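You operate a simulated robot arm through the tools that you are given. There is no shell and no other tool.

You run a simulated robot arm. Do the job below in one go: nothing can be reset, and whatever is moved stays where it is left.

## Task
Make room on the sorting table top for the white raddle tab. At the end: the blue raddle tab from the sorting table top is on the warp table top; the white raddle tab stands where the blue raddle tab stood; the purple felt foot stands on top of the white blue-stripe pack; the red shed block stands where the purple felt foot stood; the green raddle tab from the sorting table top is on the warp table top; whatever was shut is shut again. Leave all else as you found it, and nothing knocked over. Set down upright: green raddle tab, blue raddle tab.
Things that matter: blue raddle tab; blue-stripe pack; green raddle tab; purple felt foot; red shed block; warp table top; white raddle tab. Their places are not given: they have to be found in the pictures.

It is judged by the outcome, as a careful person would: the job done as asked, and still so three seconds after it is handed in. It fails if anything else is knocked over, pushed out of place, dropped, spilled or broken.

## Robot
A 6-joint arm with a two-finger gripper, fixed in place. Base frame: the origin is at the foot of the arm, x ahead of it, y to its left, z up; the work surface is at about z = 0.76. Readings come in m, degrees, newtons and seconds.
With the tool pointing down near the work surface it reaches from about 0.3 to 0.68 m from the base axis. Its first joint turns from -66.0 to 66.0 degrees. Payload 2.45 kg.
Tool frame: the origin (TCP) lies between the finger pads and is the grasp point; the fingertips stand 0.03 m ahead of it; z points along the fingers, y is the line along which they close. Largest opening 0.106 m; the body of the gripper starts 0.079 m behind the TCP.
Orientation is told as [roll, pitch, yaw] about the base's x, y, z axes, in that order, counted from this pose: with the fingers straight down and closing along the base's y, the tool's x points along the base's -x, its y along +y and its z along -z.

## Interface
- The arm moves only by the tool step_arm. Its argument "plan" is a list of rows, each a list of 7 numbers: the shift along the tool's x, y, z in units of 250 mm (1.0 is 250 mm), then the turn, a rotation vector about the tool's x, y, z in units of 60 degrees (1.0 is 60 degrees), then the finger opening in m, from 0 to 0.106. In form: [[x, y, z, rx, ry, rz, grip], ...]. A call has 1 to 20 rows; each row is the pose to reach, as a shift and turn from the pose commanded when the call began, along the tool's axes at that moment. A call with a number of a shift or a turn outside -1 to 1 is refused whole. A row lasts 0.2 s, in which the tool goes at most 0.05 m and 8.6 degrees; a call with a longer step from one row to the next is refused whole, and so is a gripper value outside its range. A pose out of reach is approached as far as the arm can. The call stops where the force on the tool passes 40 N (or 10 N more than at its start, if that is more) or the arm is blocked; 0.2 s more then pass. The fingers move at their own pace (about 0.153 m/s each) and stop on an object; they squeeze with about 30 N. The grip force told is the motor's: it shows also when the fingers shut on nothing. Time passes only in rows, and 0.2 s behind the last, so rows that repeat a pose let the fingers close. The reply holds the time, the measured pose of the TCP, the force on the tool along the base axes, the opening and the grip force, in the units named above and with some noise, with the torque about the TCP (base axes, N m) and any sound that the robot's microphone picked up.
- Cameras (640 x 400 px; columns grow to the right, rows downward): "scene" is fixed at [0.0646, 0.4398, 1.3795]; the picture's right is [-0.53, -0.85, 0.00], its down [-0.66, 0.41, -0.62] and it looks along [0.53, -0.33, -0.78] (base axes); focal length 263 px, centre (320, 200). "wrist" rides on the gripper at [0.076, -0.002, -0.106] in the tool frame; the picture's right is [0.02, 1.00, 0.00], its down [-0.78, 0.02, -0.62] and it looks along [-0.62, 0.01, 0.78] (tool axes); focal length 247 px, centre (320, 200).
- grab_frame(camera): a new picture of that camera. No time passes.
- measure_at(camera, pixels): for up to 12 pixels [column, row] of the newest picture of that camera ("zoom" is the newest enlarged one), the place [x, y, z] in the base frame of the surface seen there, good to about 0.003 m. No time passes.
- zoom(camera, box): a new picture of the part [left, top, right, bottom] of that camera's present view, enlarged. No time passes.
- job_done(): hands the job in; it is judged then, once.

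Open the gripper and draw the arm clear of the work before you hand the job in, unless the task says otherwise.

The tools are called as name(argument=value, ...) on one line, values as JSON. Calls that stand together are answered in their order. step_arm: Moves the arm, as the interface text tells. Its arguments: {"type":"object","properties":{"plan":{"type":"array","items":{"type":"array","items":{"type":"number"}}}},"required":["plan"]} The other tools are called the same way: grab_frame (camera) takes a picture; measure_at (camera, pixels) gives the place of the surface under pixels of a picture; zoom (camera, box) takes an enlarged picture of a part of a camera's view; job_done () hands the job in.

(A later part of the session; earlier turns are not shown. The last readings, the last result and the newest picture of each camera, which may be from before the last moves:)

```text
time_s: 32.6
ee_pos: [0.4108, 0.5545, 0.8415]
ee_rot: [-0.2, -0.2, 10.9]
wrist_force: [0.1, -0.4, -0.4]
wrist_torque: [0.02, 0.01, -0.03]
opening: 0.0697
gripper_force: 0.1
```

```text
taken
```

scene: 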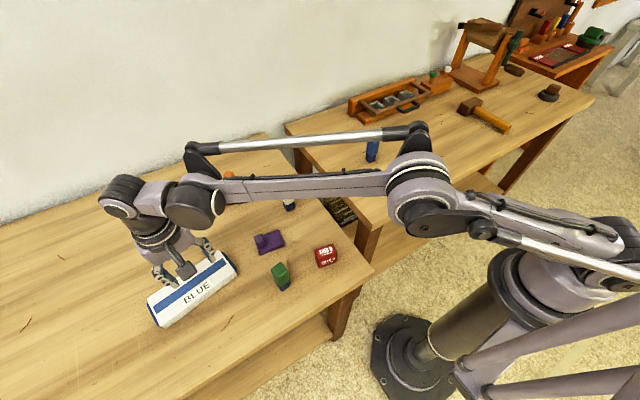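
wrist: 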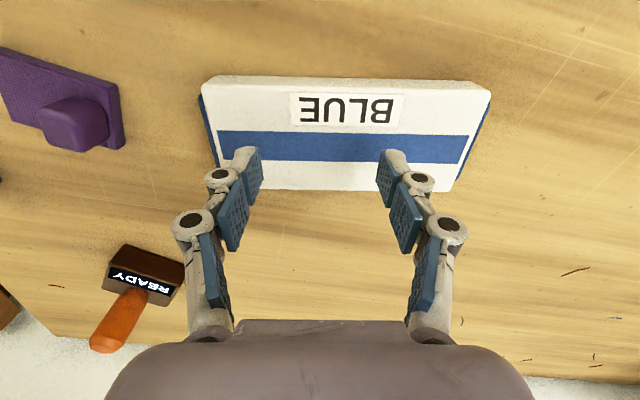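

The farther pose is reached too (0.4108, 0.5545, 0.8415). I go back above the foot's knob with yaw −8°.

step_arm(plan=[[0, 0, -0.14, 0, 0, 0, 0.07], [0, 0, -0.28, 0, 0, 0, 0.07], [0.01, -0.16, -0.28, 0, 0, 0.08, 0.07], [0.02, -0.32, -0.28, 0, 0, 0.16, 0.07], [0.03, -0.48, -0.28, 0, 0, 0.24, 0.07], [0.0389, -0.6508, -0.28, 0, 0, 0.3167, 0.07], [0.0389, -0.6508, -0.28, 0, 0, 0.3167, 0.06], [0.0389, -0.6508, -0.28, 0, 0, 0.3167, 0.06]])

grab_frame(camera="wrist")

zoom(camera="wrist", box=[240, 50, 400, 150])

```text
time_s: 34.4
ee_pos: [0.433, 0.3887, 0.9096]
ee_rot: [0.0, -0.1, -8.1]
wrist_force: [0.0, -0.7, 1.0]
wrist_torque: [0.01, -0.03, -0.02]
opening: 0.0598
gripper_force: 0.2
```

```text
taken
```

wrist: 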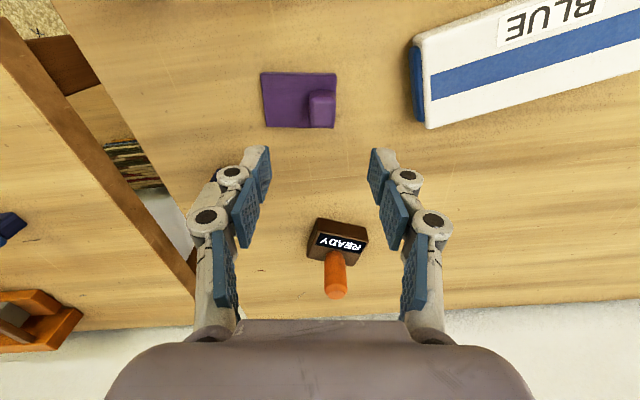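

```text
4.00 times, centred on (320, 100) of wrist
```

zoom: 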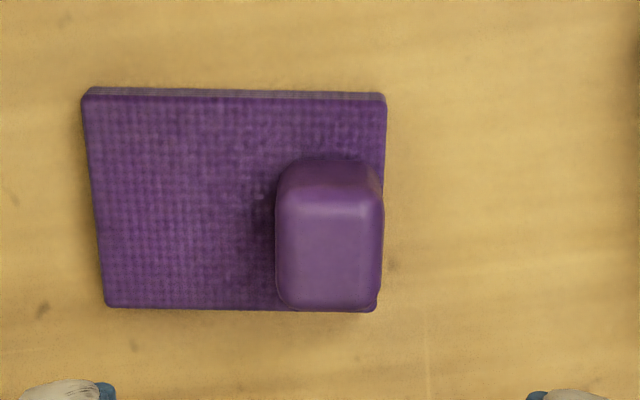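

The plate is now square to the tool and the knob is centred (column ≈322, row ≈114). I take one more set of plate measurements, then descend to TCP z≈0.807 and grip the knob.

measure_at(camera="zoom", pixels=[[90, 100], [380, 100], [110, 300], [262, 300], [90, 200], [235, 100], [237, 200], [180, 200], [200, 120], [200, 280], [330, 255], [330, 130]])

step_arm(plan=[[0, 0, 0.15, 0, 0, 0, 0.06], [0, 0, 0.3, 0, 0, 0, 0.06], [0, 0, 0.38, 0, 0, 0, 0.06], [0, 0, 0.405, 0, 0, 0, 0.06], [0, 0, 0.412, 0, 0, 0, 0.06], [0, 0, 0.412, 0, 0, 0, 0.06]])

grab_frame(camera="wrist")

```text
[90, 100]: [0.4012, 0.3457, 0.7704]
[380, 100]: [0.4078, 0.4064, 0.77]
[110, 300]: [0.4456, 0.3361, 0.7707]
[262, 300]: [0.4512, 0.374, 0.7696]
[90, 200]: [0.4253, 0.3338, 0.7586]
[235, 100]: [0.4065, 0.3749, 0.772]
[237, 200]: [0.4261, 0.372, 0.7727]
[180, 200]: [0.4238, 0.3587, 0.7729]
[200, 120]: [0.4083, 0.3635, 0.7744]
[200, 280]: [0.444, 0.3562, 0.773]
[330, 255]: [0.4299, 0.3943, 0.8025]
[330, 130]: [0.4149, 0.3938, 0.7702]
```

```text
time_s: 35.8
ee_pos: [0.4316, 0.3934, 0.8068]
ee_rot: [0.1, -0.1, -8.1]
wrist_force: [0.1, -0.4, -0.8]
wrist_torque: [0.03, 0.03, 0.01]
opening: 0.06
gripper_force: 0.0
```

```text
taken
```

wrist: 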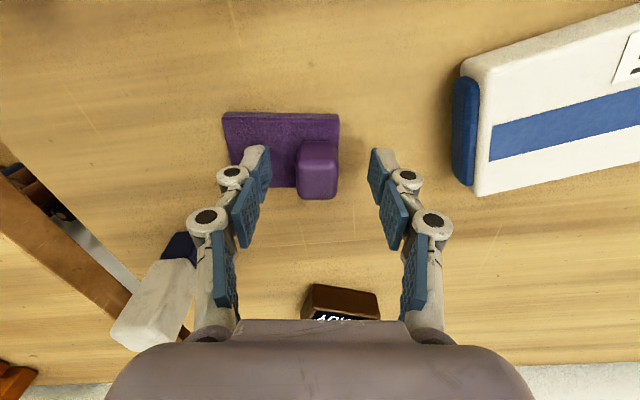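

The fingers straddle the knob (columns 297–340) above the plate. I close on it.

step_arm(plan=[[0, 0, 0, 0, 0, 0, 0.045], [0, 0, 0, 0, 0, 0, 0.03], [0, 0, 0, 0, 0, 0, 0.02], [0, 0, 0, 0, 0, 0, 0.01], [0, 0, 0, 0, 0, 0, 0.01]])

grab_frame(camera="wrist")

```text
time_s: 37.0
ee_pos: [0.4328, 0.3939, 0.8065]
ee_rot: [-0.1, -0.1, -8.1]
wrist_force: [-0.4, -0.3, -0.9]
wrist_torque: [0.06, 0.01, -0.01]
opening: 0.023
gripper_force: 29.7
```

```text
taken
```

wrist: 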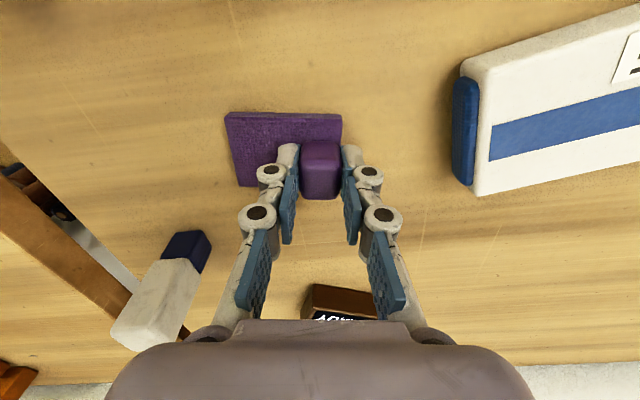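

Gripped at 0.023 m. I lift 0.10 m and check that the foot hangs level.

step_arm(plan=[[0, 0, -0.04, 0, 0, 0, 0.01], [0, 0, -0.16, 0, 0, 0, 0.01], [0, 0, -0.3, 0, 0, 0, 0.01], [0, 0, -0.4, 0, 0, 0, 0.01], [0, 0, -0.4, 0, 0, 0, 0.01]])

grab_frame(camera="wrist")

zoom(camera="scene", box=[200, 150, 340, 260])

```text
time_s: 38.2
ee_pos: [0.4336, 0.3927, 0.9093]
ee_rot: [0.0, -0.1, -8.0]
wrist_force: [-0.6, 0.1, 0.2]
wrist_torque: [-0.04, 0.05, -0.02]
opening: 0.0229
gripper_force: 29.8
```

```text
taken
```

wrist: 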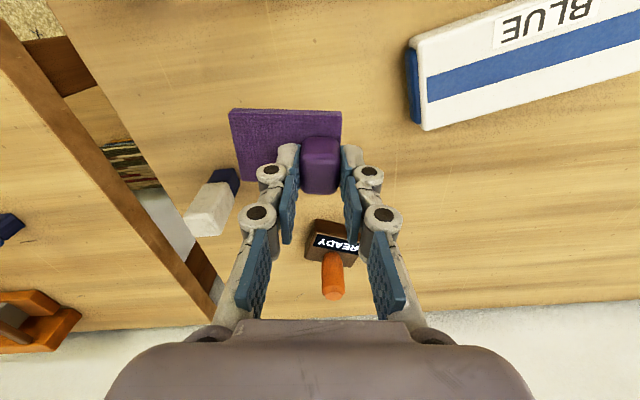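

```text
3.64 times, centred on (270, 205) of scene
```

zoom: 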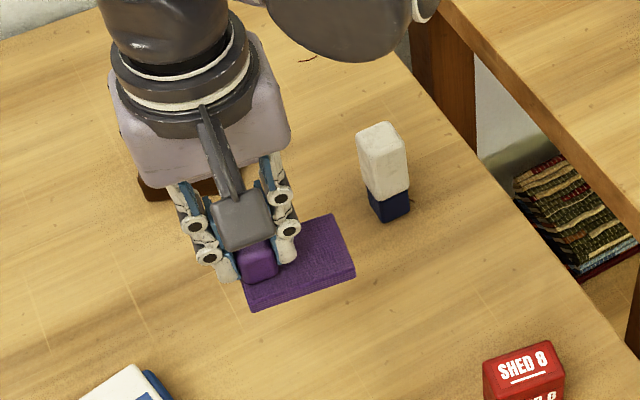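

The plate outline shifted a few pixels, so I measure several plate points to check its tilt.

zoom(camera="wrist", box=[210, 90, 370, 190])

measure_at(camera="zoom", pixels=[[100, 90], [200, 90], [300, 90], [400, 90], [500, 90], [110, 180], [200, 180], [280, 180], [120, 260], [120, 330], [160, 330], [400, 240]])

```text
4.00 times, centred on (290, 140) of wrist
```

zoom: 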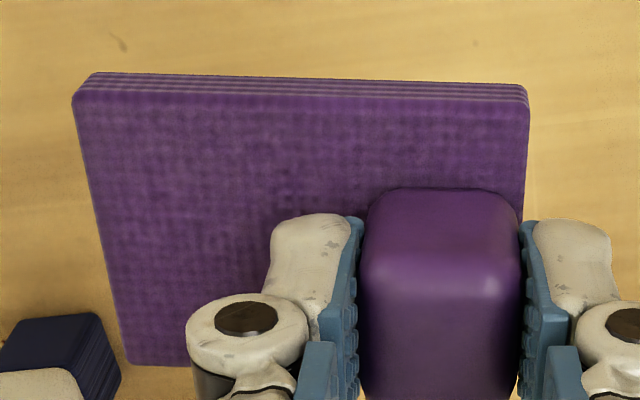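

```text
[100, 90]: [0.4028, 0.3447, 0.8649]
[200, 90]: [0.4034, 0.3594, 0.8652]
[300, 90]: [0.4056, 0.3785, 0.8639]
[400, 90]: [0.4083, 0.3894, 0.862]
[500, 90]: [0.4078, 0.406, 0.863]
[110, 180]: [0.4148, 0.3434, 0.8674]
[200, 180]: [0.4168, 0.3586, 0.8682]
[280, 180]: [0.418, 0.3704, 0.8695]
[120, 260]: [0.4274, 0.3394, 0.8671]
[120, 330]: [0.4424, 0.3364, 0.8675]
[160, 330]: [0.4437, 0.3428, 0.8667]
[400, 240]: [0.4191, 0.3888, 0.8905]
```

The plate top is at z≈0.868, about 4 mm lower than a rigid lift would give, so the foot may have slipped slightly. I wait a moment and measure again to see whether it keeps slipping.

step_arm(plan=[[0, 0, 0, 0, 0, 0, 0.005], [0, 0, 0, 0, 0, 0, 0.005], [0, 0, 0, 0, 0, 0, 0.005]])

zoom(camera="wrist", box=[210, 90, 370, 190])

measure_at(camera="zoom", pixels=[[110, 180], [200, 180], [280, 180], [120, 260], [120, 330], [160, 330], [200, 150], [300, 150], [400, 150], [480, 150], [440, 240], [440, 330]])

```text
time_s: 39.0
ee_pos: [0.4328, 0.3931, 0.9079]
ee_rot: [0.0, -0.1, -8.1]
wrist_force: [0.1, 0.3, -0.2]
wrist_torque: [0.01, 0.0, 0.0]
opening: 0.0226
gripper_force: 30.2
```

```text
4.00 times, centred on (290, 140) of wrist
```

zoom: 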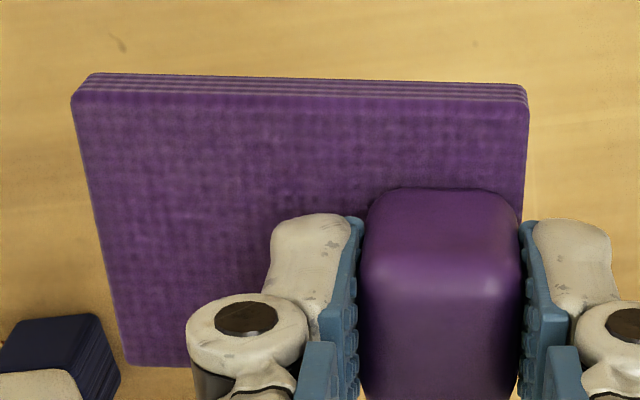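

```text
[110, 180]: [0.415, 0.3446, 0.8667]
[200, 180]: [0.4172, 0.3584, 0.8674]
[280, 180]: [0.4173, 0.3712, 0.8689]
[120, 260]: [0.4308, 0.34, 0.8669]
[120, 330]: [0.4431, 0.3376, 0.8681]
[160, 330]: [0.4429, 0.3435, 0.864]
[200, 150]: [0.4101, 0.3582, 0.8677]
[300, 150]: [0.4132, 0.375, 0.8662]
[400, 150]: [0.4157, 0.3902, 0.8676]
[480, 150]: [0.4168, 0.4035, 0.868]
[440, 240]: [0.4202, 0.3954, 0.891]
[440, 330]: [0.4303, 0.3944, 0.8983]
```

The picture is unchanged and the plate is level (z≈0.867 at all points), so the hold is stable. I carry it smoothly to above the pack at (0.4115, 0.5537), turning to yaw +12°.

step_arm(plan=[[0.0175, 0.062, 0, 0, 0, -0.033, 0.005], [0.044, 0.156, 0, 0, 0, -0.083, 0.005], [0.0785, 0.281, 0, 0, 0, -0.15, 0.005], [0.113, 0.406, 0, 0, 0, -0.216, 0.005], [0.148, 0.531, 0, 0, 0, -0.283, 0.005], [0.166, 0.593, 0, 0, 0, -0.316, 0.005], [0.1745, 0.6244, 0, 0, 0, -0.333, 0.005], [0.1745, 0.6244, 0, 0, 0, -0.333, 0.005]])

grab_frame(camera="wrist")

zoom(camera="scene", box=[120, 200, 280, 340])

```text
time_s: 40.8
ee_pos: [0.4115, 0.5536, 0.9072]
ee_rot: [-0.1, -0.2, 12.1]
wrist_force: [-0.5, 0.8, -0.6]
wrist_torque: [0.01, 0.01, 0.01]
opening: 0.0225
gripper_force: 30.4
```

```text
taken
```

wrist: 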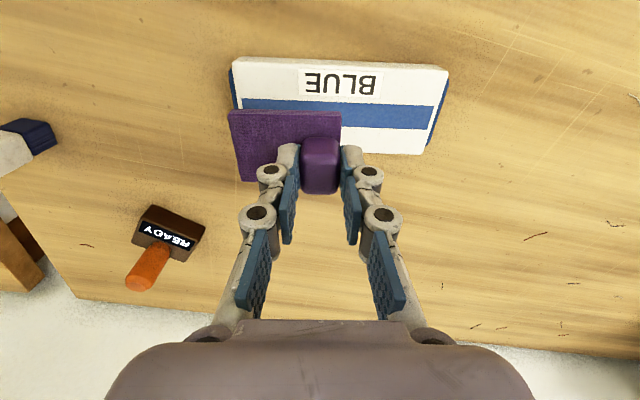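

```text
2.86 times, centred on (200, 270) of scene
```

zoom: 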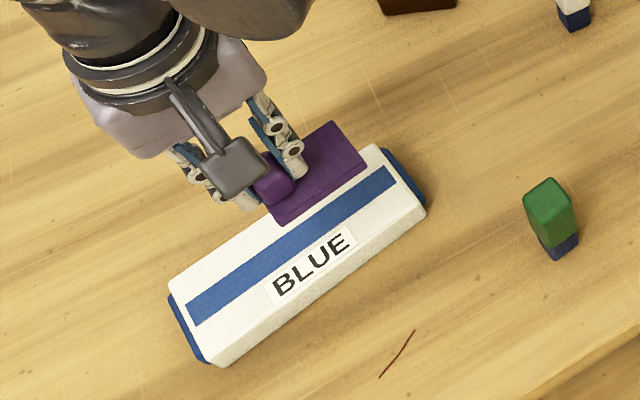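

The foot hangs over the pack. I measure the plate corners and pack edges in this view to confirm the footprint lies inside the pack's top.

measure_at(camera="wrist", pixels=[[233, 118], [337, 120], [242, 177], [250, 150], [290, 125], [330, 128], [238, 70], [445, 75], [420, 150], [350, 150], [400, 152], [300, 70]])

```text
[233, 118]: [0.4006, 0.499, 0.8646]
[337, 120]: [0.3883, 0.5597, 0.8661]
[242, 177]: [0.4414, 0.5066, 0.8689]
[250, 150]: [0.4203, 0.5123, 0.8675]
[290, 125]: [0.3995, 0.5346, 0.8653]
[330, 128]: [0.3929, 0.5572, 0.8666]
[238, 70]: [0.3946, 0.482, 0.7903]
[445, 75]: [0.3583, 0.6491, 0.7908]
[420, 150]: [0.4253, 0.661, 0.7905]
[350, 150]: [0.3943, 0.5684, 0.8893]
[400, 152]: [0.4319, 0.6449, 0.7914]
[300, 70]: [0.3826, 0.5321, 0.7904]
```

The plate footprint lies about 1 cm inside the pack's edges on all sides. I lower 60 mm and then creep for contact.

step_arm(plan=[[0, 0, 0.06, 0, 0, 0, 0.005], [0, 0, 0.14, 0, 0, 0, 0.005], [0, 0, 0.2, 0, 0, 0, 0.005], [0, 0, 0.228, 0, 0, 0, 0.005], [0, 0, 0.236, 0, 0, 0, 0.005], [0, 0, 0.24, 0, 0, 0, 0.005], [0, 0, 0.24, 0, 0, 0, 0.005]])

grab_frame(camera="wrist")

zoom(camera="scene", box=[120, 200, 280, 340])

```text
time_s: 42.4
ee_pos: [0.4123, 0.5533, 0.8486]
ee_rot: [-0.1, -0.1, 11.8]
wrist_force: [0.0, 0.1, 0.3]
wrist_torque: [-0.01, -0.02, -0.01]
opening: 0.0225
gripper_force: 30.2
```

```text
taken
```

wrist: 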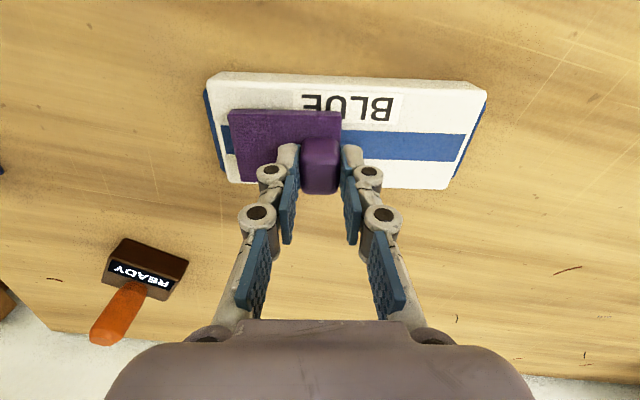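

```text
2.86 times, centred on (200, 270) of scene
```

zoom: 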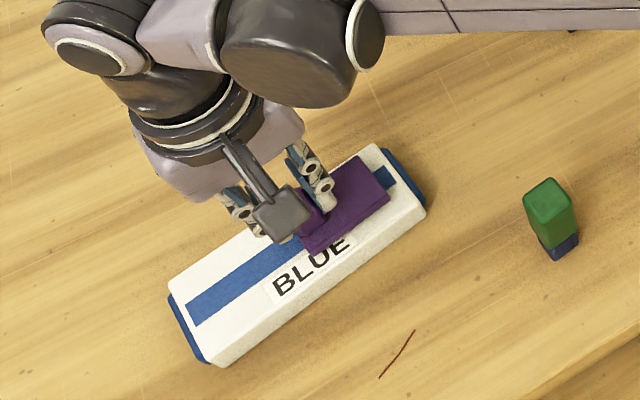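

Commanded z ≈ 0.847, no contact yet. I creep down in 0.75 mm rows, checking the force.

step_arm(plan=[[0, 0, 0.003, 0, 0, 0, 0.005], [0, 0, 0.006, 0, 0, 0, 0.005], [0, 0, 0.009, 0, 0, 0, 0.005], [0, 0, 0.012, 0, 0, 0, 0.005], [0, 0, 0.012, 0, 0, 0, 0.005]])

```text
time_s: 43.6
ee_pos: [0.4092, 0.5535, 0.8447]
ee_rot: [-0.1, 0.0, 12.0]
wrist_force: [0.0, -0.8, 0.4]
wrist_torque: [-0.02, 0.03, 0.0]
opening: 0.0228
gripper_force: 29.7
```

No contact at commanded z ≈ 0.844. I continue in 0.5 mm rows.

step_arm(plan=[[0, 0, 0.002, 0, 0, 0, 0.005], [0, 0, 0.004, 0, 0, 0, 0.005], [0, 0, 0.006, 0, 0, 0, 0.005], [0, 0, 0.006, 0, 0, 0, 0.005]])

```text
time_s: 44.6
ee_pos: [0.4116, 0.5541, 0.8429]
ee_rot: [-0.1, -0.2, 12.0]
wrist_force: [0.3, 0.8, -0.6]
wrist_torque: [0.02, 0.01, -0.02]
opening: 0.0226
gripper_force: 30.4
```

zoom(camera="wrist", box=[200, 60, 360, 200])

step_arm(plan=[[0, 0, 0.002, 0, 0, 0, 0.005], [0, 0, 0.004, 0, 0, 0, 0.005], [0, 0, 0.006, 0, 0, 0, 0.005], [0, 0, 0.006, 0, 0, 0, 0.005]])

```text
2.86 times, centred on (280, 130) of wrist
```

zoom: 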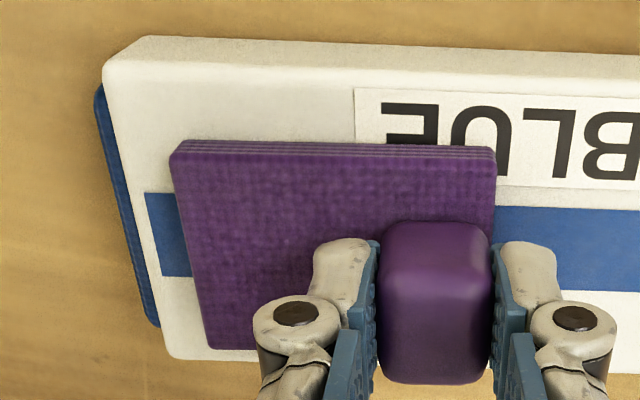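

```text
time_s: 45.6
ee_pos: [0.4117, 0.5529, 0.8426]
ee_rot: [-0.1, -0.1, 11.9]
wrist_force: [3.3, 0.1, 9.3]
wrist_torque: [-0.01, -0.35, 0.01]
opening: 0.0226
gripper_force: 30.0
```

Contact (Fz ≈ 9 N): the foot rests on the pack. I open the fingers gently and rise straight up.

step_arm(plan=[[0, 0, 0, 0, 0, 0, 0.02], [0, 0, 0, 0, 0, 0, 0.026], [0, 0, 0, 0, 0, 0, 0.035], [0, 0, 0, 0, 0, 0, 0.05], [0, 0, 0, 0, 0, 0, 0.06], [0, 0, -0.08, 0, 0, 0, 0.06], [0, 0, -0.2, 0, 0, 0, 0.06], [0, 0, -0.36, 0, 0, 0, 0.06], [0, 0, -0.36, 0, 0, 0, 0.06]])

grab_frame(camera="wrist")

zoom(camera="scene", box=[120, 200, 280, 340])

```text
time_s: 47.6
ee_pos: [0.4116, 0.553, 0.9281]
ee_rot: [-0.1, -0.2, 11.9]
wrist_force: [-0.2, -0.4, 0.7]
wrist_torque: [0.0, -0.01, 0.03]
opening: 0.0602
gripper_force: 0.1
```

```text
taken
```

wrist: 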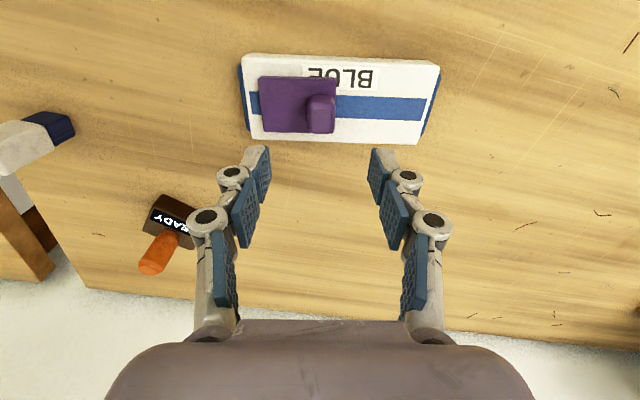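

```text
2.86 times, centred on (200, 270) of scene
```

zoom: 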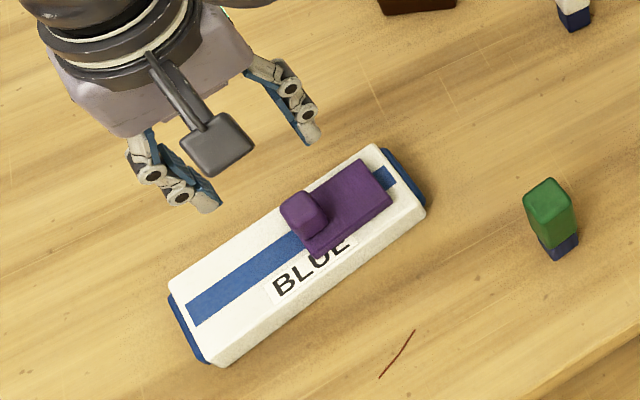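

The foot now stands flat on the pack. Next I go to hover over the red block near (0.307, 0.277), turning to about yaw −12°.

step_arm(plan=[[0.08, -0.125, 0, 0, 0, 0.05, 0.08], [0.17, -0.265, 0, 0, 0, 0.11, 0.09], [0.26, -0.405, 0, 0, 0, 0.17, 0.09], [0.35, -0.545, 0, 0, 0, 0.23, 0.09], [0.44, -0.685, 0, 0, 0, 0.29, 0.09], [0.53, -0.825, 0, 0, 0, 0.35, 0.09], [0.61, -0.95, 0, 0, 0, 0.39, 0.09], [0.639, -0.9956, 0, 0, 0, 0.4, 0.09], [0.639, -0.9956, 0, 0, 0, 0.4, 0.09]])

grab_frame(camera="wrist")

zoom(camera="wrist", box=[240, 50, 400, 150])

grab_frame(camera="scene")

```text
time_s: 49.6
ee_pos: [0.3987, 0.3706, 1.1019]
ee_rot: [-0.1, -0.1, -12.2]
wrist_force: [0.5, 0.4, -0.1]
wrist_torque: [0.0, 0.01, -0.01]
opening: 0.0901
gripper_force: 0.1
out of reach, approached as far as the arm can: row 1, 2, 3, 4, 5, 6, 7, 8, 9
```

```text
taken
```

wrist: 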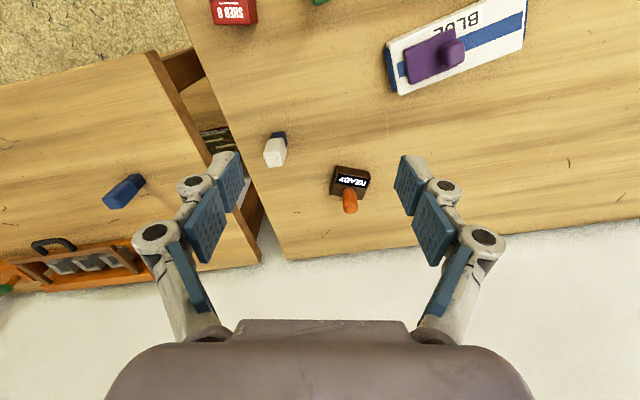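

```text
4.00 times, centred on (320, 100) of wrist
```

zoom: 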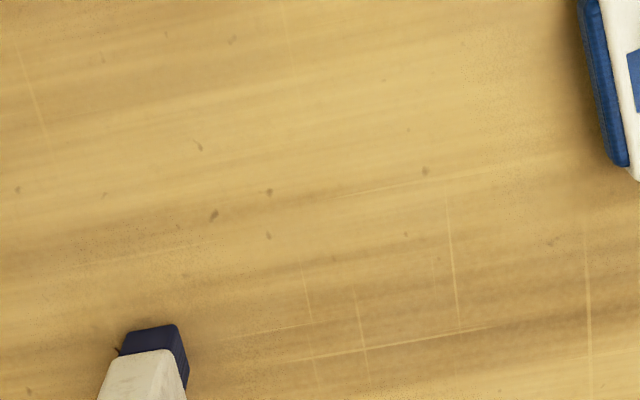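

```text
taken
```

scene: 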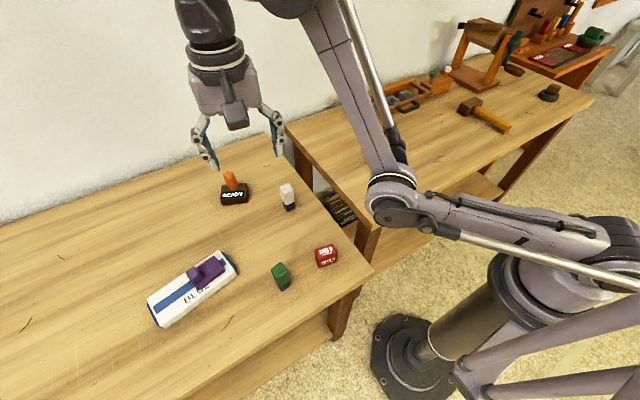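

The arm reported the rows out of reach and ended at (0.399, 0.371, 1.102); nothing was touched and the foot still sits on the pack. I send a null move to learn what pose is now commanded.

step_arm(plan=[[0, 0, 0, 0, 0, 0, 0.09]])

```text
time_s: 50.0
ee_pos: [0.3988, 0.3705, 1.1027]
ee_rot: [-0.2, 0.1, -12.1]
wrist_force: [0.0, -0.7, 0.0]
wrist_torque: [0.01, -0.01, 0.03]
opening: 0.09
gripper_force: 0.1
```

The commanded pose equals the present one, so tracking is re-based at (0.399, 0.3705, 1.102), yaw −12.1°. I now move to a hover above the red block at (0.307, 0.277, 0.96).

step_arm(plan=[[0.05, -0.08, 0.1, 0, 0, 0, 0.09], [0.11, -0.17, 0.22, 0, 0, 0, 0.09], [0.17, -0.265, 0.34, 0, 0, 0, 0.09], [0.225, -0.355, 0.45, 0, 0, 0, 0.09], [0.281, -0.443, 0.568, 0, 0, 0, 0.09], [0.281, -0.443, 0.568, 0, 0, 0, 0.09]])

grab_frame(camera="wrist")

zoom(camera="wrist", box=[240, 60, 400, 160])

```text
time_s: 51.4
ee_pos: [0.4045, 0.3659, 1.1032]
ee_rot: [-0.2, -0.1, -12.1]
wrist_force: [0.4, 0.1, 0.8]
wrist_torque: [0.0, 0.01, 0.02]
opening: 0.0898
gripper_force: 0.1
out of reach, approached as far as the arm can: row 1, 2, 3, 4, 5, 6
```

```text
taken
```

wrist: 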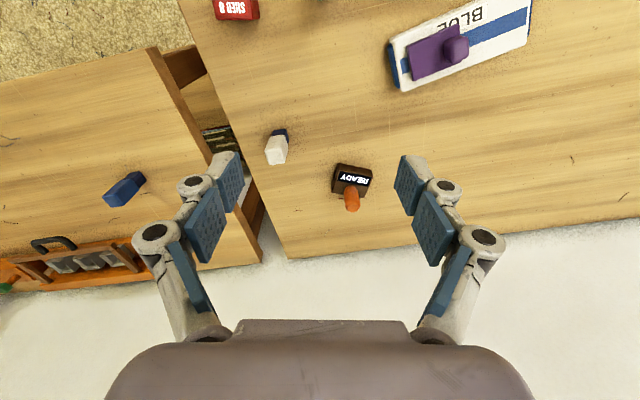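

```text
4.00 times, centred on (320, 110) of wrist
```

zoom: 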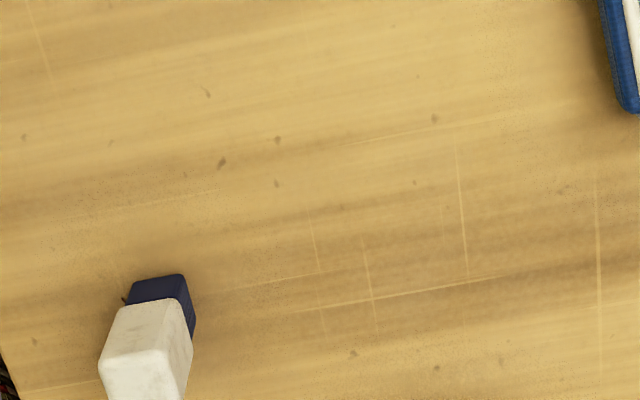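

The rows again report out of reach, and the scene picture suggests the elbow sits low, as if flipped. I look at the scene carefully before moving.

grab_frame(camera="scene")

zoom(camera="scene", box=[340, 0, 640, 320])

measure_at(camera="scene", pixels=[[392, 185], [400, 205], [430, 218], [350, 80], [340, 40], [470, 230], [530, 240], [600, 270], [365, 130], [420, 190], [220, 60], [230, 100]])

```text
taken
```

scene: 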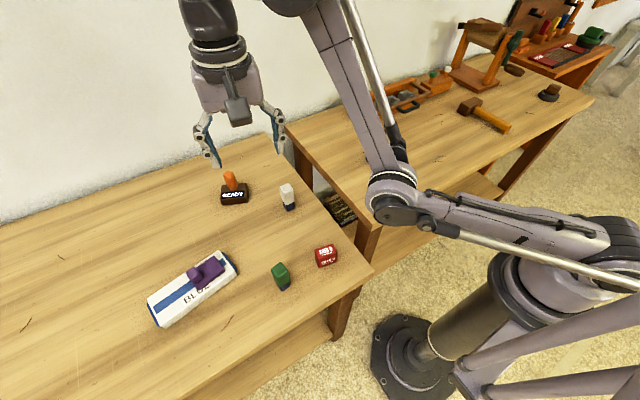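

```text
1.25 times, centred on (490, 160) of scene
```

zoom: 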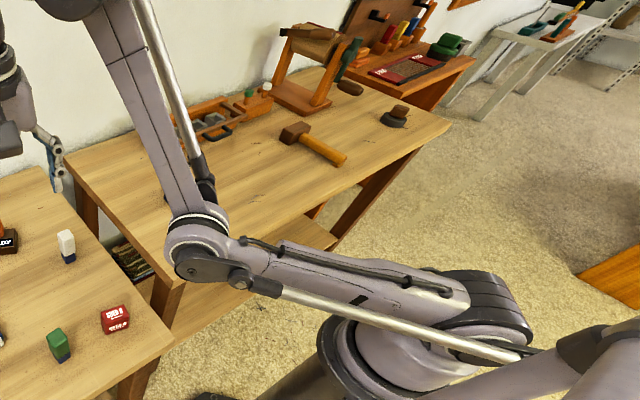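

```text
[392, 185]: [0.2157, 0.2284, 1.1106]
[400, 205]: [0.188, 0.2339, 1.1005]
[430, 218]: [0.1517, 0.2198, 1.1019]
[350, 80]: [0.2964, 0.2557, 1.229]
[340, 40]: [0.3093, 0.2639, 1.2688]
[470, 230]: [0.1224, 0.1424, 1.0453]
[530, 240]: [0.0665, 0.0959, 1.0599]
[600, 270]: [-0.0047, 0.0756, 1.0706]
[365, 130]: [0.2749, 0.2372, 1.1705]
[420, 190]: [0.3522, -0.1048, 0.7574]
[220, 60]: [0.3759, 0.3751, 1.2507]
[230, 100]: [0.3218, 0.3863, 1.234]
```

The elbow (≈(0.21, 0.23, 1.1)) is indeed bent downward: lifting at full stretch flipped it. To flip it back safely, I stretch outward up high and then swing downward while stretched, well above everything (TCP z ≥ 0.95), then check.

step_arm(plan=[[-0.105, 0.146, 0, 0, 0, 0, 0.09], [-0.211, 0.292, 0, 0, 0, 0, 0.09], [-0.269, 0.373, 0.12, 0, 0, 0, 0.09], [-0.316, 0.438, 0.28, 0, 0, 0, 0.09], [-0.351, 0.486, 0.44, 0, 0, 0, 0.09], [-0.386, 0.535, 0.6, 0, 0, 0, 0.09]])

grab_frame(camera="scene")

```text
time_s: 52.8
ee_pos: [0.5084, 0.4583, 0.9446]
ee_rot: [-0.1, -0.1, -12.1]
wrist_force: [0.8, 0.6, 0.5]
wrist_torque: [0.0, 0.0, -0.01]
opening: 0.0899
gripper_force: 0.1
out of reach, approached as far as the arm can: row 2, 3, 4, 5, 6
```

```text
taken
```

scene: 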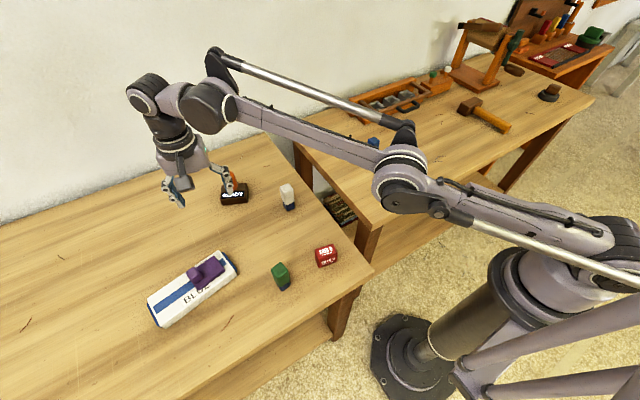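

The arm is now straight at r≈0.685. I keep pulling outward while swinging downward, then retract slightly inward over empty table at about (0.47, 0.43), tips at z≥0.825.

step_arm(plan=[[-0.047, 0.065, 0.12, 0, 0, 0, 0.09], [-0.07, 0.097, 0.26, 0, 0, 0, 0.09], [-0.023, 0.032, 0.34, 0, 0, 0, 0.09], [0.047, -0.065, 0.36, 0, 0, 0, 0.09], [0.117, -0.162, 0.36, 0, 0, 0, 0.09]])

grab_frame(camera="scene")

```text
time_s: 54.0
ee_pos: [0.4771, 0.4251, 0.8584]
ee_rot: [0.0, -0.1, -12.0]
wrist_force: [-0.4, 0.2, -0.5]
wrist_torque: [-0.04, 0.02, 0.0]
opening: 0.0899
gripper_force: 0.0
out of reach, approached as far as the arm can: row 1, 2
```

```text
taken
```

scene: 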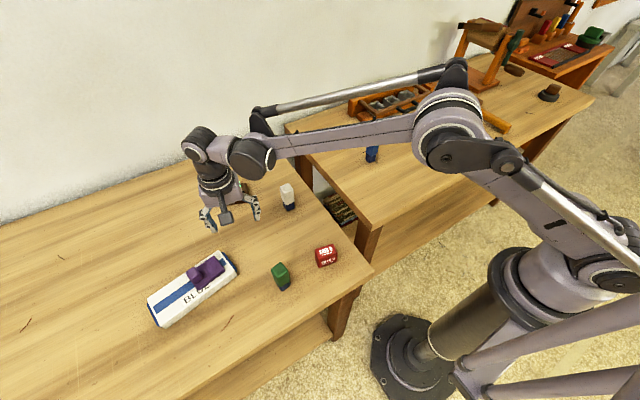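

The elbow is up again (seen near (450,130) in the scene). I now go inward and up to the hover over the red block.

step_arm(plan=[[0.08, -0.108, -0.02, 0, 0, 0, 0.09], [0.17, -0.23, -0.1, 0, 0, 0, 0.09], [0.26, -0.352, -0.18, 0, 0, 0, 0.09], [0.35, -0.474, -0.26, 0, 0, 0, 0.09], [0.44, -0.596, -0.3, 0, 0, 0, 0.09], [0.53, -0.718, -0.3, 0, 0, 0, 0.09], [0.53, -0.718, -0.3, 0, 0, 0, 0.09]])

grab_frame(camera="wrist")

zoom(camera="wrist", box=[240, 60, 400, 160])

grab_frame(camera="scene")

```text
time_s: 55.6
ee_pos: [0.3102, 0.2813, 0.9331]
ee_rot: [0.1, -0.1, -12.1]
wrist_force: [-0.5, 0.9, 0.4]
wrist_torque: [0.03, -0.04, 0.0]
opening: 0.09
gripper_force: 0.1
```

```text
taken
```

wrist: 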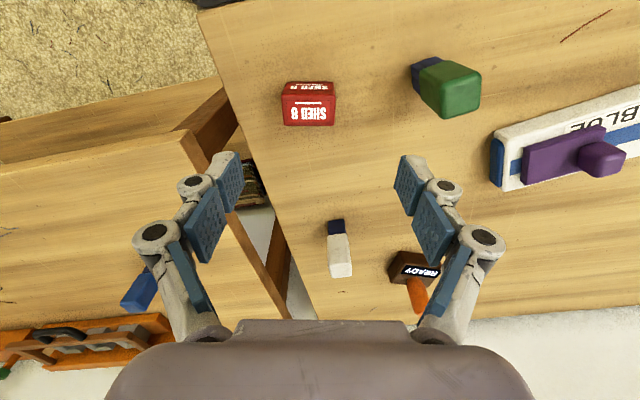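

```text
4.00 times, centred on (320, 110) of wrist
```

zoom: 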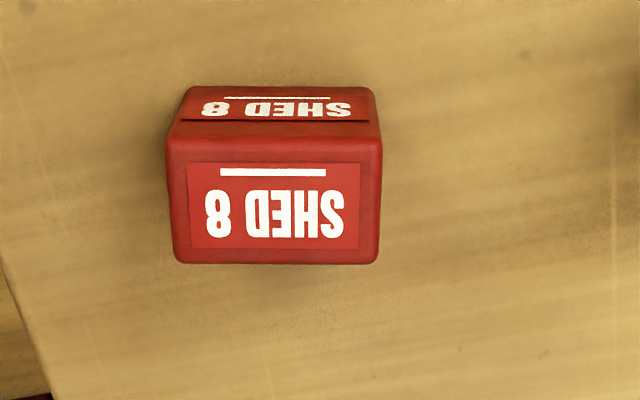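

```text
taken
```

scene: 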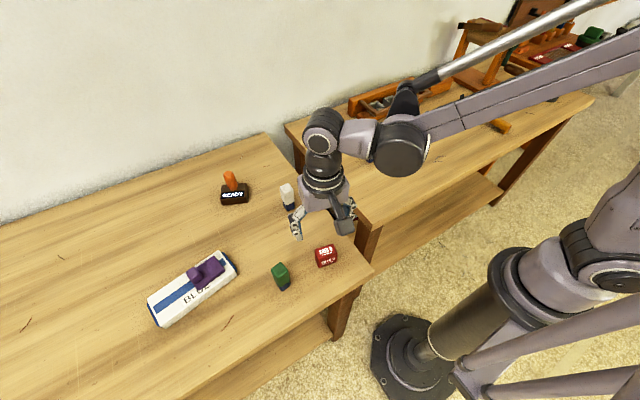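

The red block is square to the tool, about 12 px left of centre. I measure its top corners to confirm the offset.

measure_at(camera="zoom", pixels=[[178, 150], [370, 150], [180, 252], [370, 252], [275, 202], [275, 150], [275, 252], [178, 200], [372, 200]])

```text
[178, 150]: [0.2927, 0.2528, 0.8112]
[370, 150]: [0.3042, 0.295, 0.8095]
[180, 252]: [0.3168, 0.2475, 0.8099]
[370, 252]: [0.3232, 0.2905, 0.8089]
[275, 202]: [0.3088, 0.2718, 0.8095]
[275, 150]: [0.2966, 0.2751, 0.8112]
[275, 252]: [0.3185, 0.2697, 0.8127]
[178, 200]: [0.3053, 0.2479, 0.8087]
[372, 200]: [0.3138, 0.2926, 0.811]
```

Block centre ≈ (0.309, 0.2715), so I shift −10.5 mm along the tool's y and descend 0.133 m with the fingers at 0.09, then check.

step_arm(plan=[[0, -0.042, 0, 0, 0, 0, 0.085], [0, -0.042, 0.15, 0, 0, 0, 0.085], [0, -0.042, 0.3, 0, 0, 0, 0.085], [0, -0.042, 0.42, 0, 0, 0, 0.085], [0, -0.042, 0.5, 0, 0, 0, 0.085], [0, -0.042, 0.532, 0, 0, 0, 0.085], [0, -0.042, 0.532, 0, 0, 0, 0.085]])

grab_frame(camera="wrist")

```text
time_s: 57.2
ee_pos: [0.3079, 0.2688, 0.798]
ee_rot: [0.0, -0.2, -12.1]
wrist_force: [0.1, 0.2, -0.2]
wrist_torque: [-0.01, 0.02, -0.01]
opening: 0.085
gripper_force: 0.1
```

```text
taken
```

wrist: 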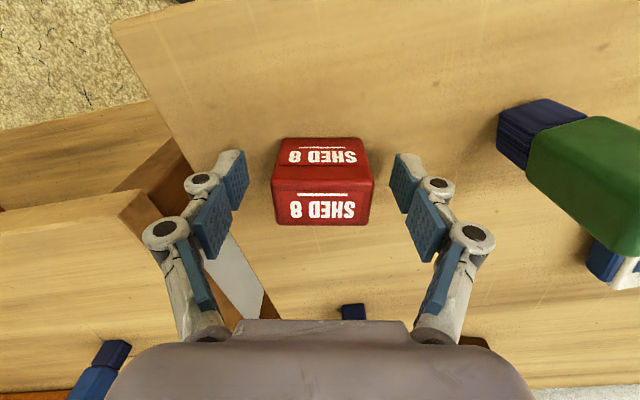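

The block is centred between the fingers (columns 272–372). I close on it.

step_arm(plan=[[0, 0, 0, 0, 0, 0, 0.07], [0, 0, 0, 0, 0, 0, 0.055], [0, 0, 0, 0, 0, 0, 0.04], [0, 0, 0, 0, 0, 0, 0.035], [0, 0, 0, 0, 0, 0, 0.035]])

```text
time_s: 58.4
ee_pos: [0.3073, 0.2687, 0.7985]
ee_rot: [-0.1, -0.1, -12.1]
wrist_force: [0.0, 1.3, 2.2]
wrist_torque: [0.06, 0.02, 0.01]
opening: 0.0494
gripper_force: 29.6
```

Gripped at 0.0494 m. I lift 0.12 m and carry the block to above the foot's old place at (0.4275, 0.372), turning 3°.

step_arm(plan=[[0, 0, -0.06, 0, 0, 0, 0.035], [0, 0, -0.2, 0, 0, 0, 0.035], [0, 0, -0.36, 0, 0, 0, 0.035], [0, 0, -0.48, 0, 0, 0, 0.035], [-0.06, 0.08, -0.48, 0, 0, -0.01, 0.035], [-0.15, 0.2, -0.48, 0, 0, -0.02, 0.035], [-0.25, 0.33, -0.48, 0, 0, -0.03, 0.035], [-0.34, 0.45, -0.48, 0, 0, -0.045, 0.035], [-0.3824, 0.504, -0.48, 0, 0, -0.05, 0.035], [-0.3824, 0.504, -0.48, 0, 0, -0.05, 0.035]])

grab_frame(camera="wrist")

grab_frame(camera="scene")

```text
time_s: 60.6
ee_pos: [0.4265, 0.3745, 0.9201]
ee_rot: [0.0, 0.0, -9.0]
wrist_force: [0.6, -0.4, -0.8]
wrist_torque: [-0.01, -0.01, 0.02]
opening: 0.0494
gripper_force: 30.5
```

```text
taken
```

wrist: 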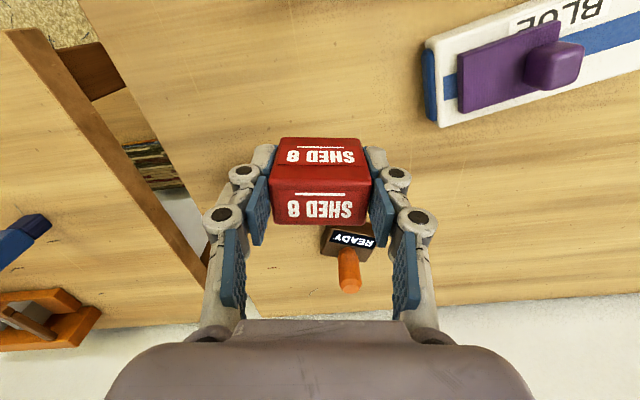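

```text
taken
```

scene: 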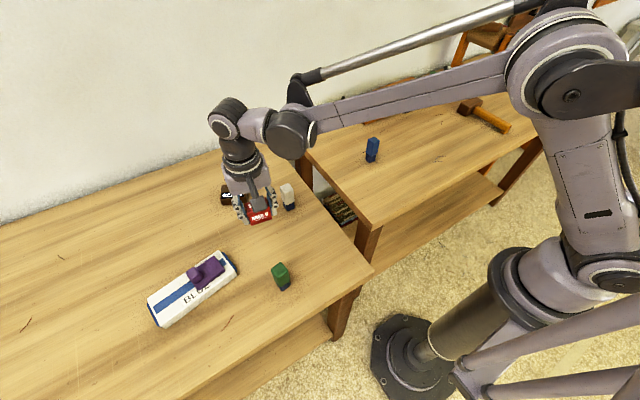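

The block is above the foot's old spot (reading (0.4265, 0.3745)). I lower 0.117 m, then creep to contact.

step_arm(plan=[[0, 0, 0.08, 0, 0, 0, 0.035], [0, 0, 0.22, 0, 0, 0, 0.035], [0, 0, 0.34, 0, 0, 0, 0.035], [0, 0, 0.42, 0, 0, 0, 0.035], [0, 0, 0.455, 0, 0, 0, 0.035], [0, 0, 0.468, 0, 0, 0, 0.035], [0, 0, 0.473, 0, 0, 0, 0.035], [0, 0, 0.477, 0, 0, 0, 0.035], [0, 0, 0.477, 0, 0, 0, 0.035]])

```text
time_s: 62.6
ee_pos: [0.4265, 0.3716, 0.7993]
ee_rot: [0.0, -0.1, -9.0]
wrist_force: [0.5, 0.2, -1.6]
wrist_torque: [0.04, -0.05, -0.03]
opening: 0.0494
gripper_force: 29.9
```

No contact force yet; I creep down in 0.5 mm rows.

step_arm(plan=[[0, 0, 0.002, 0, 0, 0, 0.035], [0, 0, 0.004, 0, 0, 0, 0.035], [0, 0, 0.006, 0, 0, 0, 0.035], [0, 0, 0.006, 0, 0, 0, 0.035]])

```text
time_s: 63.6
ee_pos: [0.4262, 0.3716, 0.7978]
ee_rot: [0.0, 0.0, -9.1]
wrist_force: [3.5, 0.1, 4.2]
wrist_torque: [0.03, -0.08, -0.01]
opening: 0.049
gripper_force: 30.5
```

Contact (Fz ≈ 4 N). I open the fingers and rise straight up.

step_arm(plan=[[0, 0, 0.001, 0, 0, 0, 0.048], [0, 0, 0, 0, 0, 0, 0.055], [0, 0, 0, 0, 0, 0, 0.07], [0, 0, 0, 0, 0, 0, 0.085], [0, 0, 0, 0, 0, 0, 0.085], [0, 0, -0.1, 0, 0, 0, 0.085], [0, 0, -0.25, 0, 0, 0, 0.085], [0, 0, -0.4, 0, 0, 0, 0.085], [0, 0, -0.52, 0, 0, 0, 0.085], [0, 0, -0.52, 0, 0, 0, 0.085]])

grab_frame(camera="wrist")

grab_frame(camera="scene")

```text
time_s: 65.8
ee_pos: [0.4251, 0.3723, 0.9297]
ee_rot: [0.0, -0.1, -9.1]
wrist_force: [0.1, -0.1, -0.8]
wrist_torque: [-0.04, 0.02, 0.0]
opening: 0.0849
gripper_force: 0.1
```

```text
taken
```

wrist: 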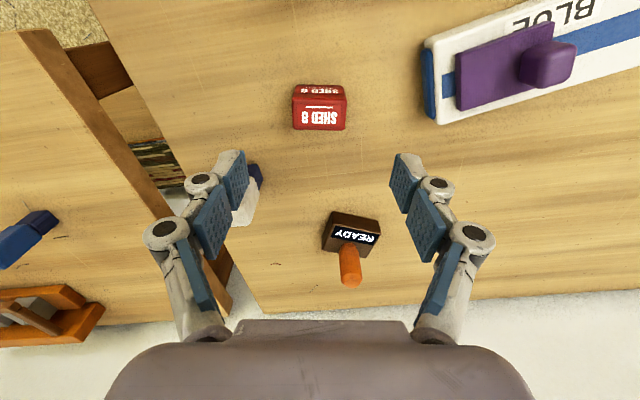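

```text
taken
```

scene: 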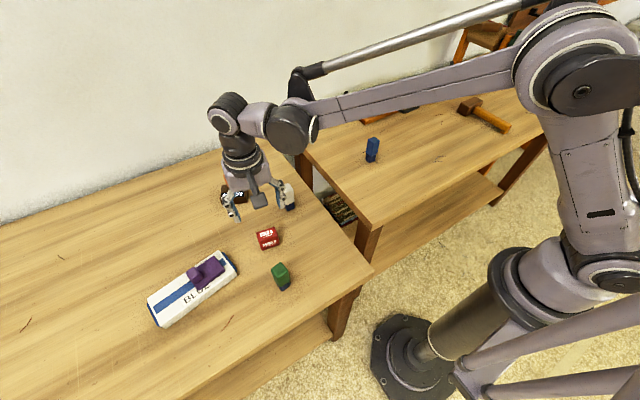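

Red stands at about (0.4265, 0.372), where the foot was. Next I hover over the green tab near (0.305, 0.392) with yaw 0.

step_arm(plan=[[0.1, 0.001, 0, 0, 0, -0.04, 0.07], [0.24, 0.002, 0, 0, 0, -0.08, 0.07], [0.38, 0.003, 0, 0, 0, -0.12, 0.07], [0.4886, 0.0036, 0, 0, 0, -0.15, 0.07], [0.4886, 0.0036, 0, 0, 0, -0.15, 0.07]])

grab_frame(camera="wrist")

zoom(camera="wrist", box=[240, 60, 400, 160])

```text
time_s: 67.0
ee_pos: [0.3037, 0.3921, 0.9274]
ee_rot: [0.0, -0.1, -0.2]
wrist_force: [-0.3, 0.1, -0.4]
wrist_torque: [0.02, -0.01, -0.01]
opening: 0.07
gripper_force: 0.0
```

```text
taken
```

wrist: 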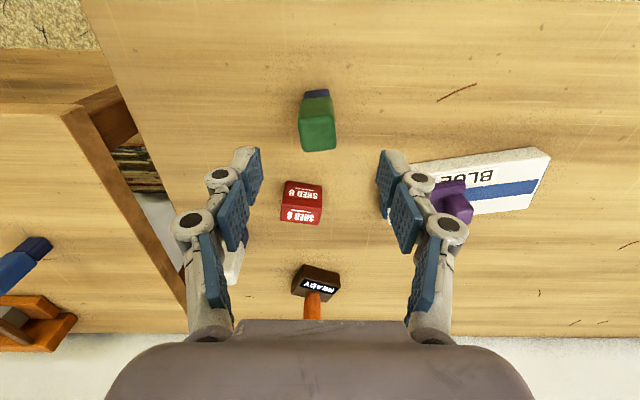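

```text
4.00 times, centred on (320, 110) of wrist
```

zoom: 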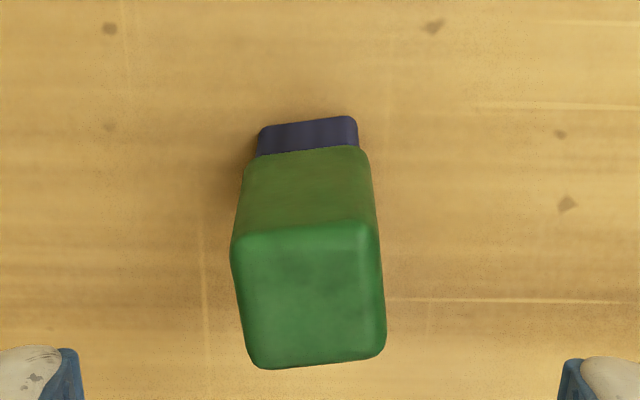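

Green is turned by about +6.5°; I measure its top corners for its centre.

measure_at(camera="zoom", pixels=[[243, 245], [362, 235], [375, 343], [260, 355], [309, 294], [309, 240], [312, 345], [245, 300], [372, 290], [270, 135], [350, 130]])

```text
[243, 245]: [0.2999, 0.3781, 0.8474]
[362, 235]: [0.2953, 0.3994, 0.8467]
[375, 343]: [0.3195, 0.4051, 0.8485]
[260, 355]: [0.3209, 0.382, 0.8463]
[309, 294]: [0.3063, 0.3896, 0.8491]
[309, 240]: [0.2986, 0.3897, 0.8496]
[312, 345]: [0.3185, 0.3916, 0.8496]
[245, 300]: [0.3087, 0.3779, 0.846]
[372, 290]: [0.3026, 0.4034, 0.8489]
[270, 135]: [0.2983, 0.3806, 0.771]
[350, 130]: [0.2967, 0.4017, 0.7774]
```

Green centre ≈ (0.3087, 0.390). I shift +4.4 mm x, −2 mm y, turn +6.5°, and descend to TCP z≈0.816.

step_arm(plan=[[-0.0176, -0.008, 0, 0, 0, -0.108, 0.07], [-0.0176, -0.008, 0.12, 0, 0, -0.108, 0.07], [-0.0176, -0.008, 0.27, 0, 0, -0.108, 0.07], [-0.0176, -0.008, 0.39, 0, 0, -0.108, 0.07], [-0.0176, -0.008, 0.44, 0, 0, -0.108, 0.07], [-0.0176, -0.008, 0.45, 0, 0, -0.108, 0.07], [-0.0176, -0.008, 0.45, 0, 0, -0.108, 0.07]])

grab_frame(camera="wrist")

```text
time_s: 68.6
ee_pos: [0.3111, 0.3891, 0.815]
ee_rot: [0.0, -0.1, 6.4]
wrist_force: [0.2, 0.6, 0.1]
wrist_torque: [0.0, -0.02, 0.0]
opening: 0.0699
gripper_force: 0.0
```

```text
taken
```

wrist: 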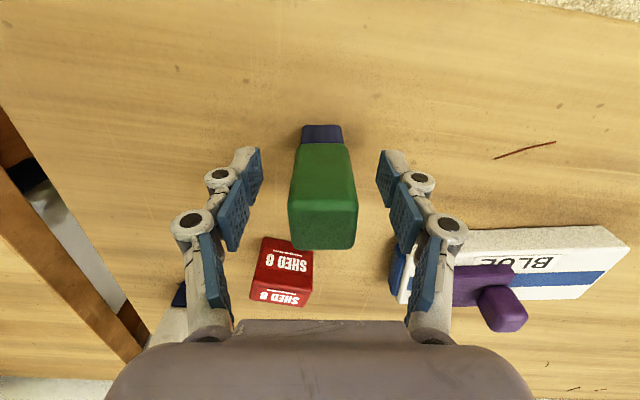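

Green is centred (columns 289–357) and square between the fingers. I close on it.

step_arm(plan=[[0, 0, 0, 0, 0, 0, 0.05], [0, 0, 0, 0, 0, 0, 0.03], [0, 0, 0, 0, 0, 0, 0.015], [0, 0, 0, 0, 0, 0, 0.015], [0, 0, 0, 0, 0, 0, 0.015]])

```text
time_s: 69.8
ee_pos: [0.3114, 0.389, 0.8141]
ee_rot: [0.0, -0.2, 6.4]
wrist_force: [0.0, -0.2, 0.2]
wrist_torque: [0.05, -0.01, -0.02]
opening: 0.0287
gripper_force: 29.4
```

Green is gripped (0.0287 m). I lift it 0.165 m and carry it halfway to the warp table.

step_arm(plan=[[0, 0, -0.06, 0, 0, 0, 0.015], [0, 0, -0.22, 0, 0, 0, 0.015], [0, 0, -0.4, 0, 0, 0, 0.015], [0, 0, -0.56, 0, 0, 0, 0.015], [0, 0, -0.66, 0, 0, 0, 0.015], [-0.02, -0.12, -0.66, 0, 0, 0, 0.015], [-0.045, -0.28, -0.66, 0, 0, 0, 0.015], [-0.072, -0.45, -0.66, 0, 0, 0, 0.015], [-0.1, -0.62, -0.66, 0, 0, 0, 0.015], [-0.127, -0.79, -0.66, 0, 0, 0, 0.015], [-0.1536, -0.963, -0.66, 0, 0, 0, 0.015]])

step_arm(plan=[[-0.025, -0.16, 0, 0, 0, 0.018, 0.015], [-0.052, -0.33, 0, 0, 0, 0.036, 0.015], [-0.08, -0.5, 0, 0, 0, 0.054, 0.015], [-0.107, -0.67, 0, 0, 0, 0.072, 0.015], [-0.133, -0.84, 0, 0, 0, 0.09, 0.015], [-0.152, -0.959, 0, 0, 0, 0.107, 0.015], [-0.152, -0.959, 0, 0, 0, 0.107, 0.015]])

grab_frame(camera="wrist")

grab_frame(camera="scene")

```text
time_s: 72.2
ee_pos: [0.3771, 0.1563, 0.9781]
ee_rot: [0.0, -0.1, 6.7]
wrist_force: [-0.6, 0.4, 0.0]
wrist_torque: [0.02, 0.0, 0.04]
opening: 0.0283
gripper_force: 29.9
```

```text
time_s: 73.8
ee_pos: [0.4406, -0.0806, 0.981]
ee_rot: [0.0, -0.1, -0.1]
wrist_force: [0.2, -0.1, -0.6]
wrist_torque: [0.03, 0.0, -0.01]
opening: 0.0284
gripper_force: 29.8
```

```text
taken
```

wrist: 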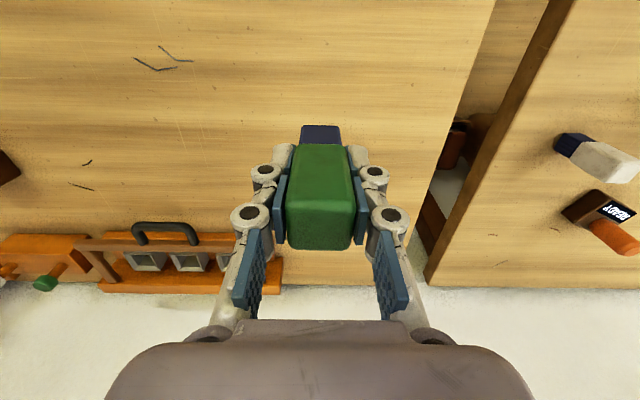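

```text
taken
```

scene: 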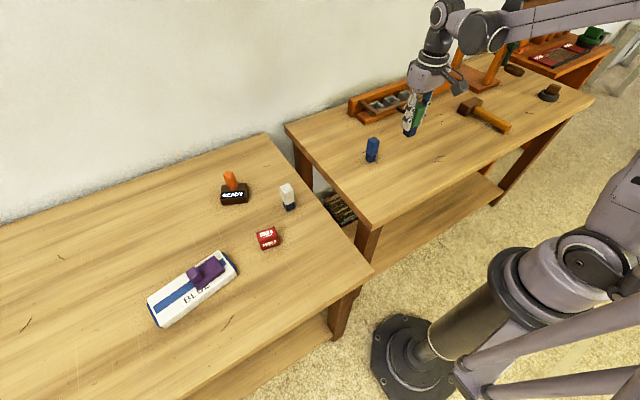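

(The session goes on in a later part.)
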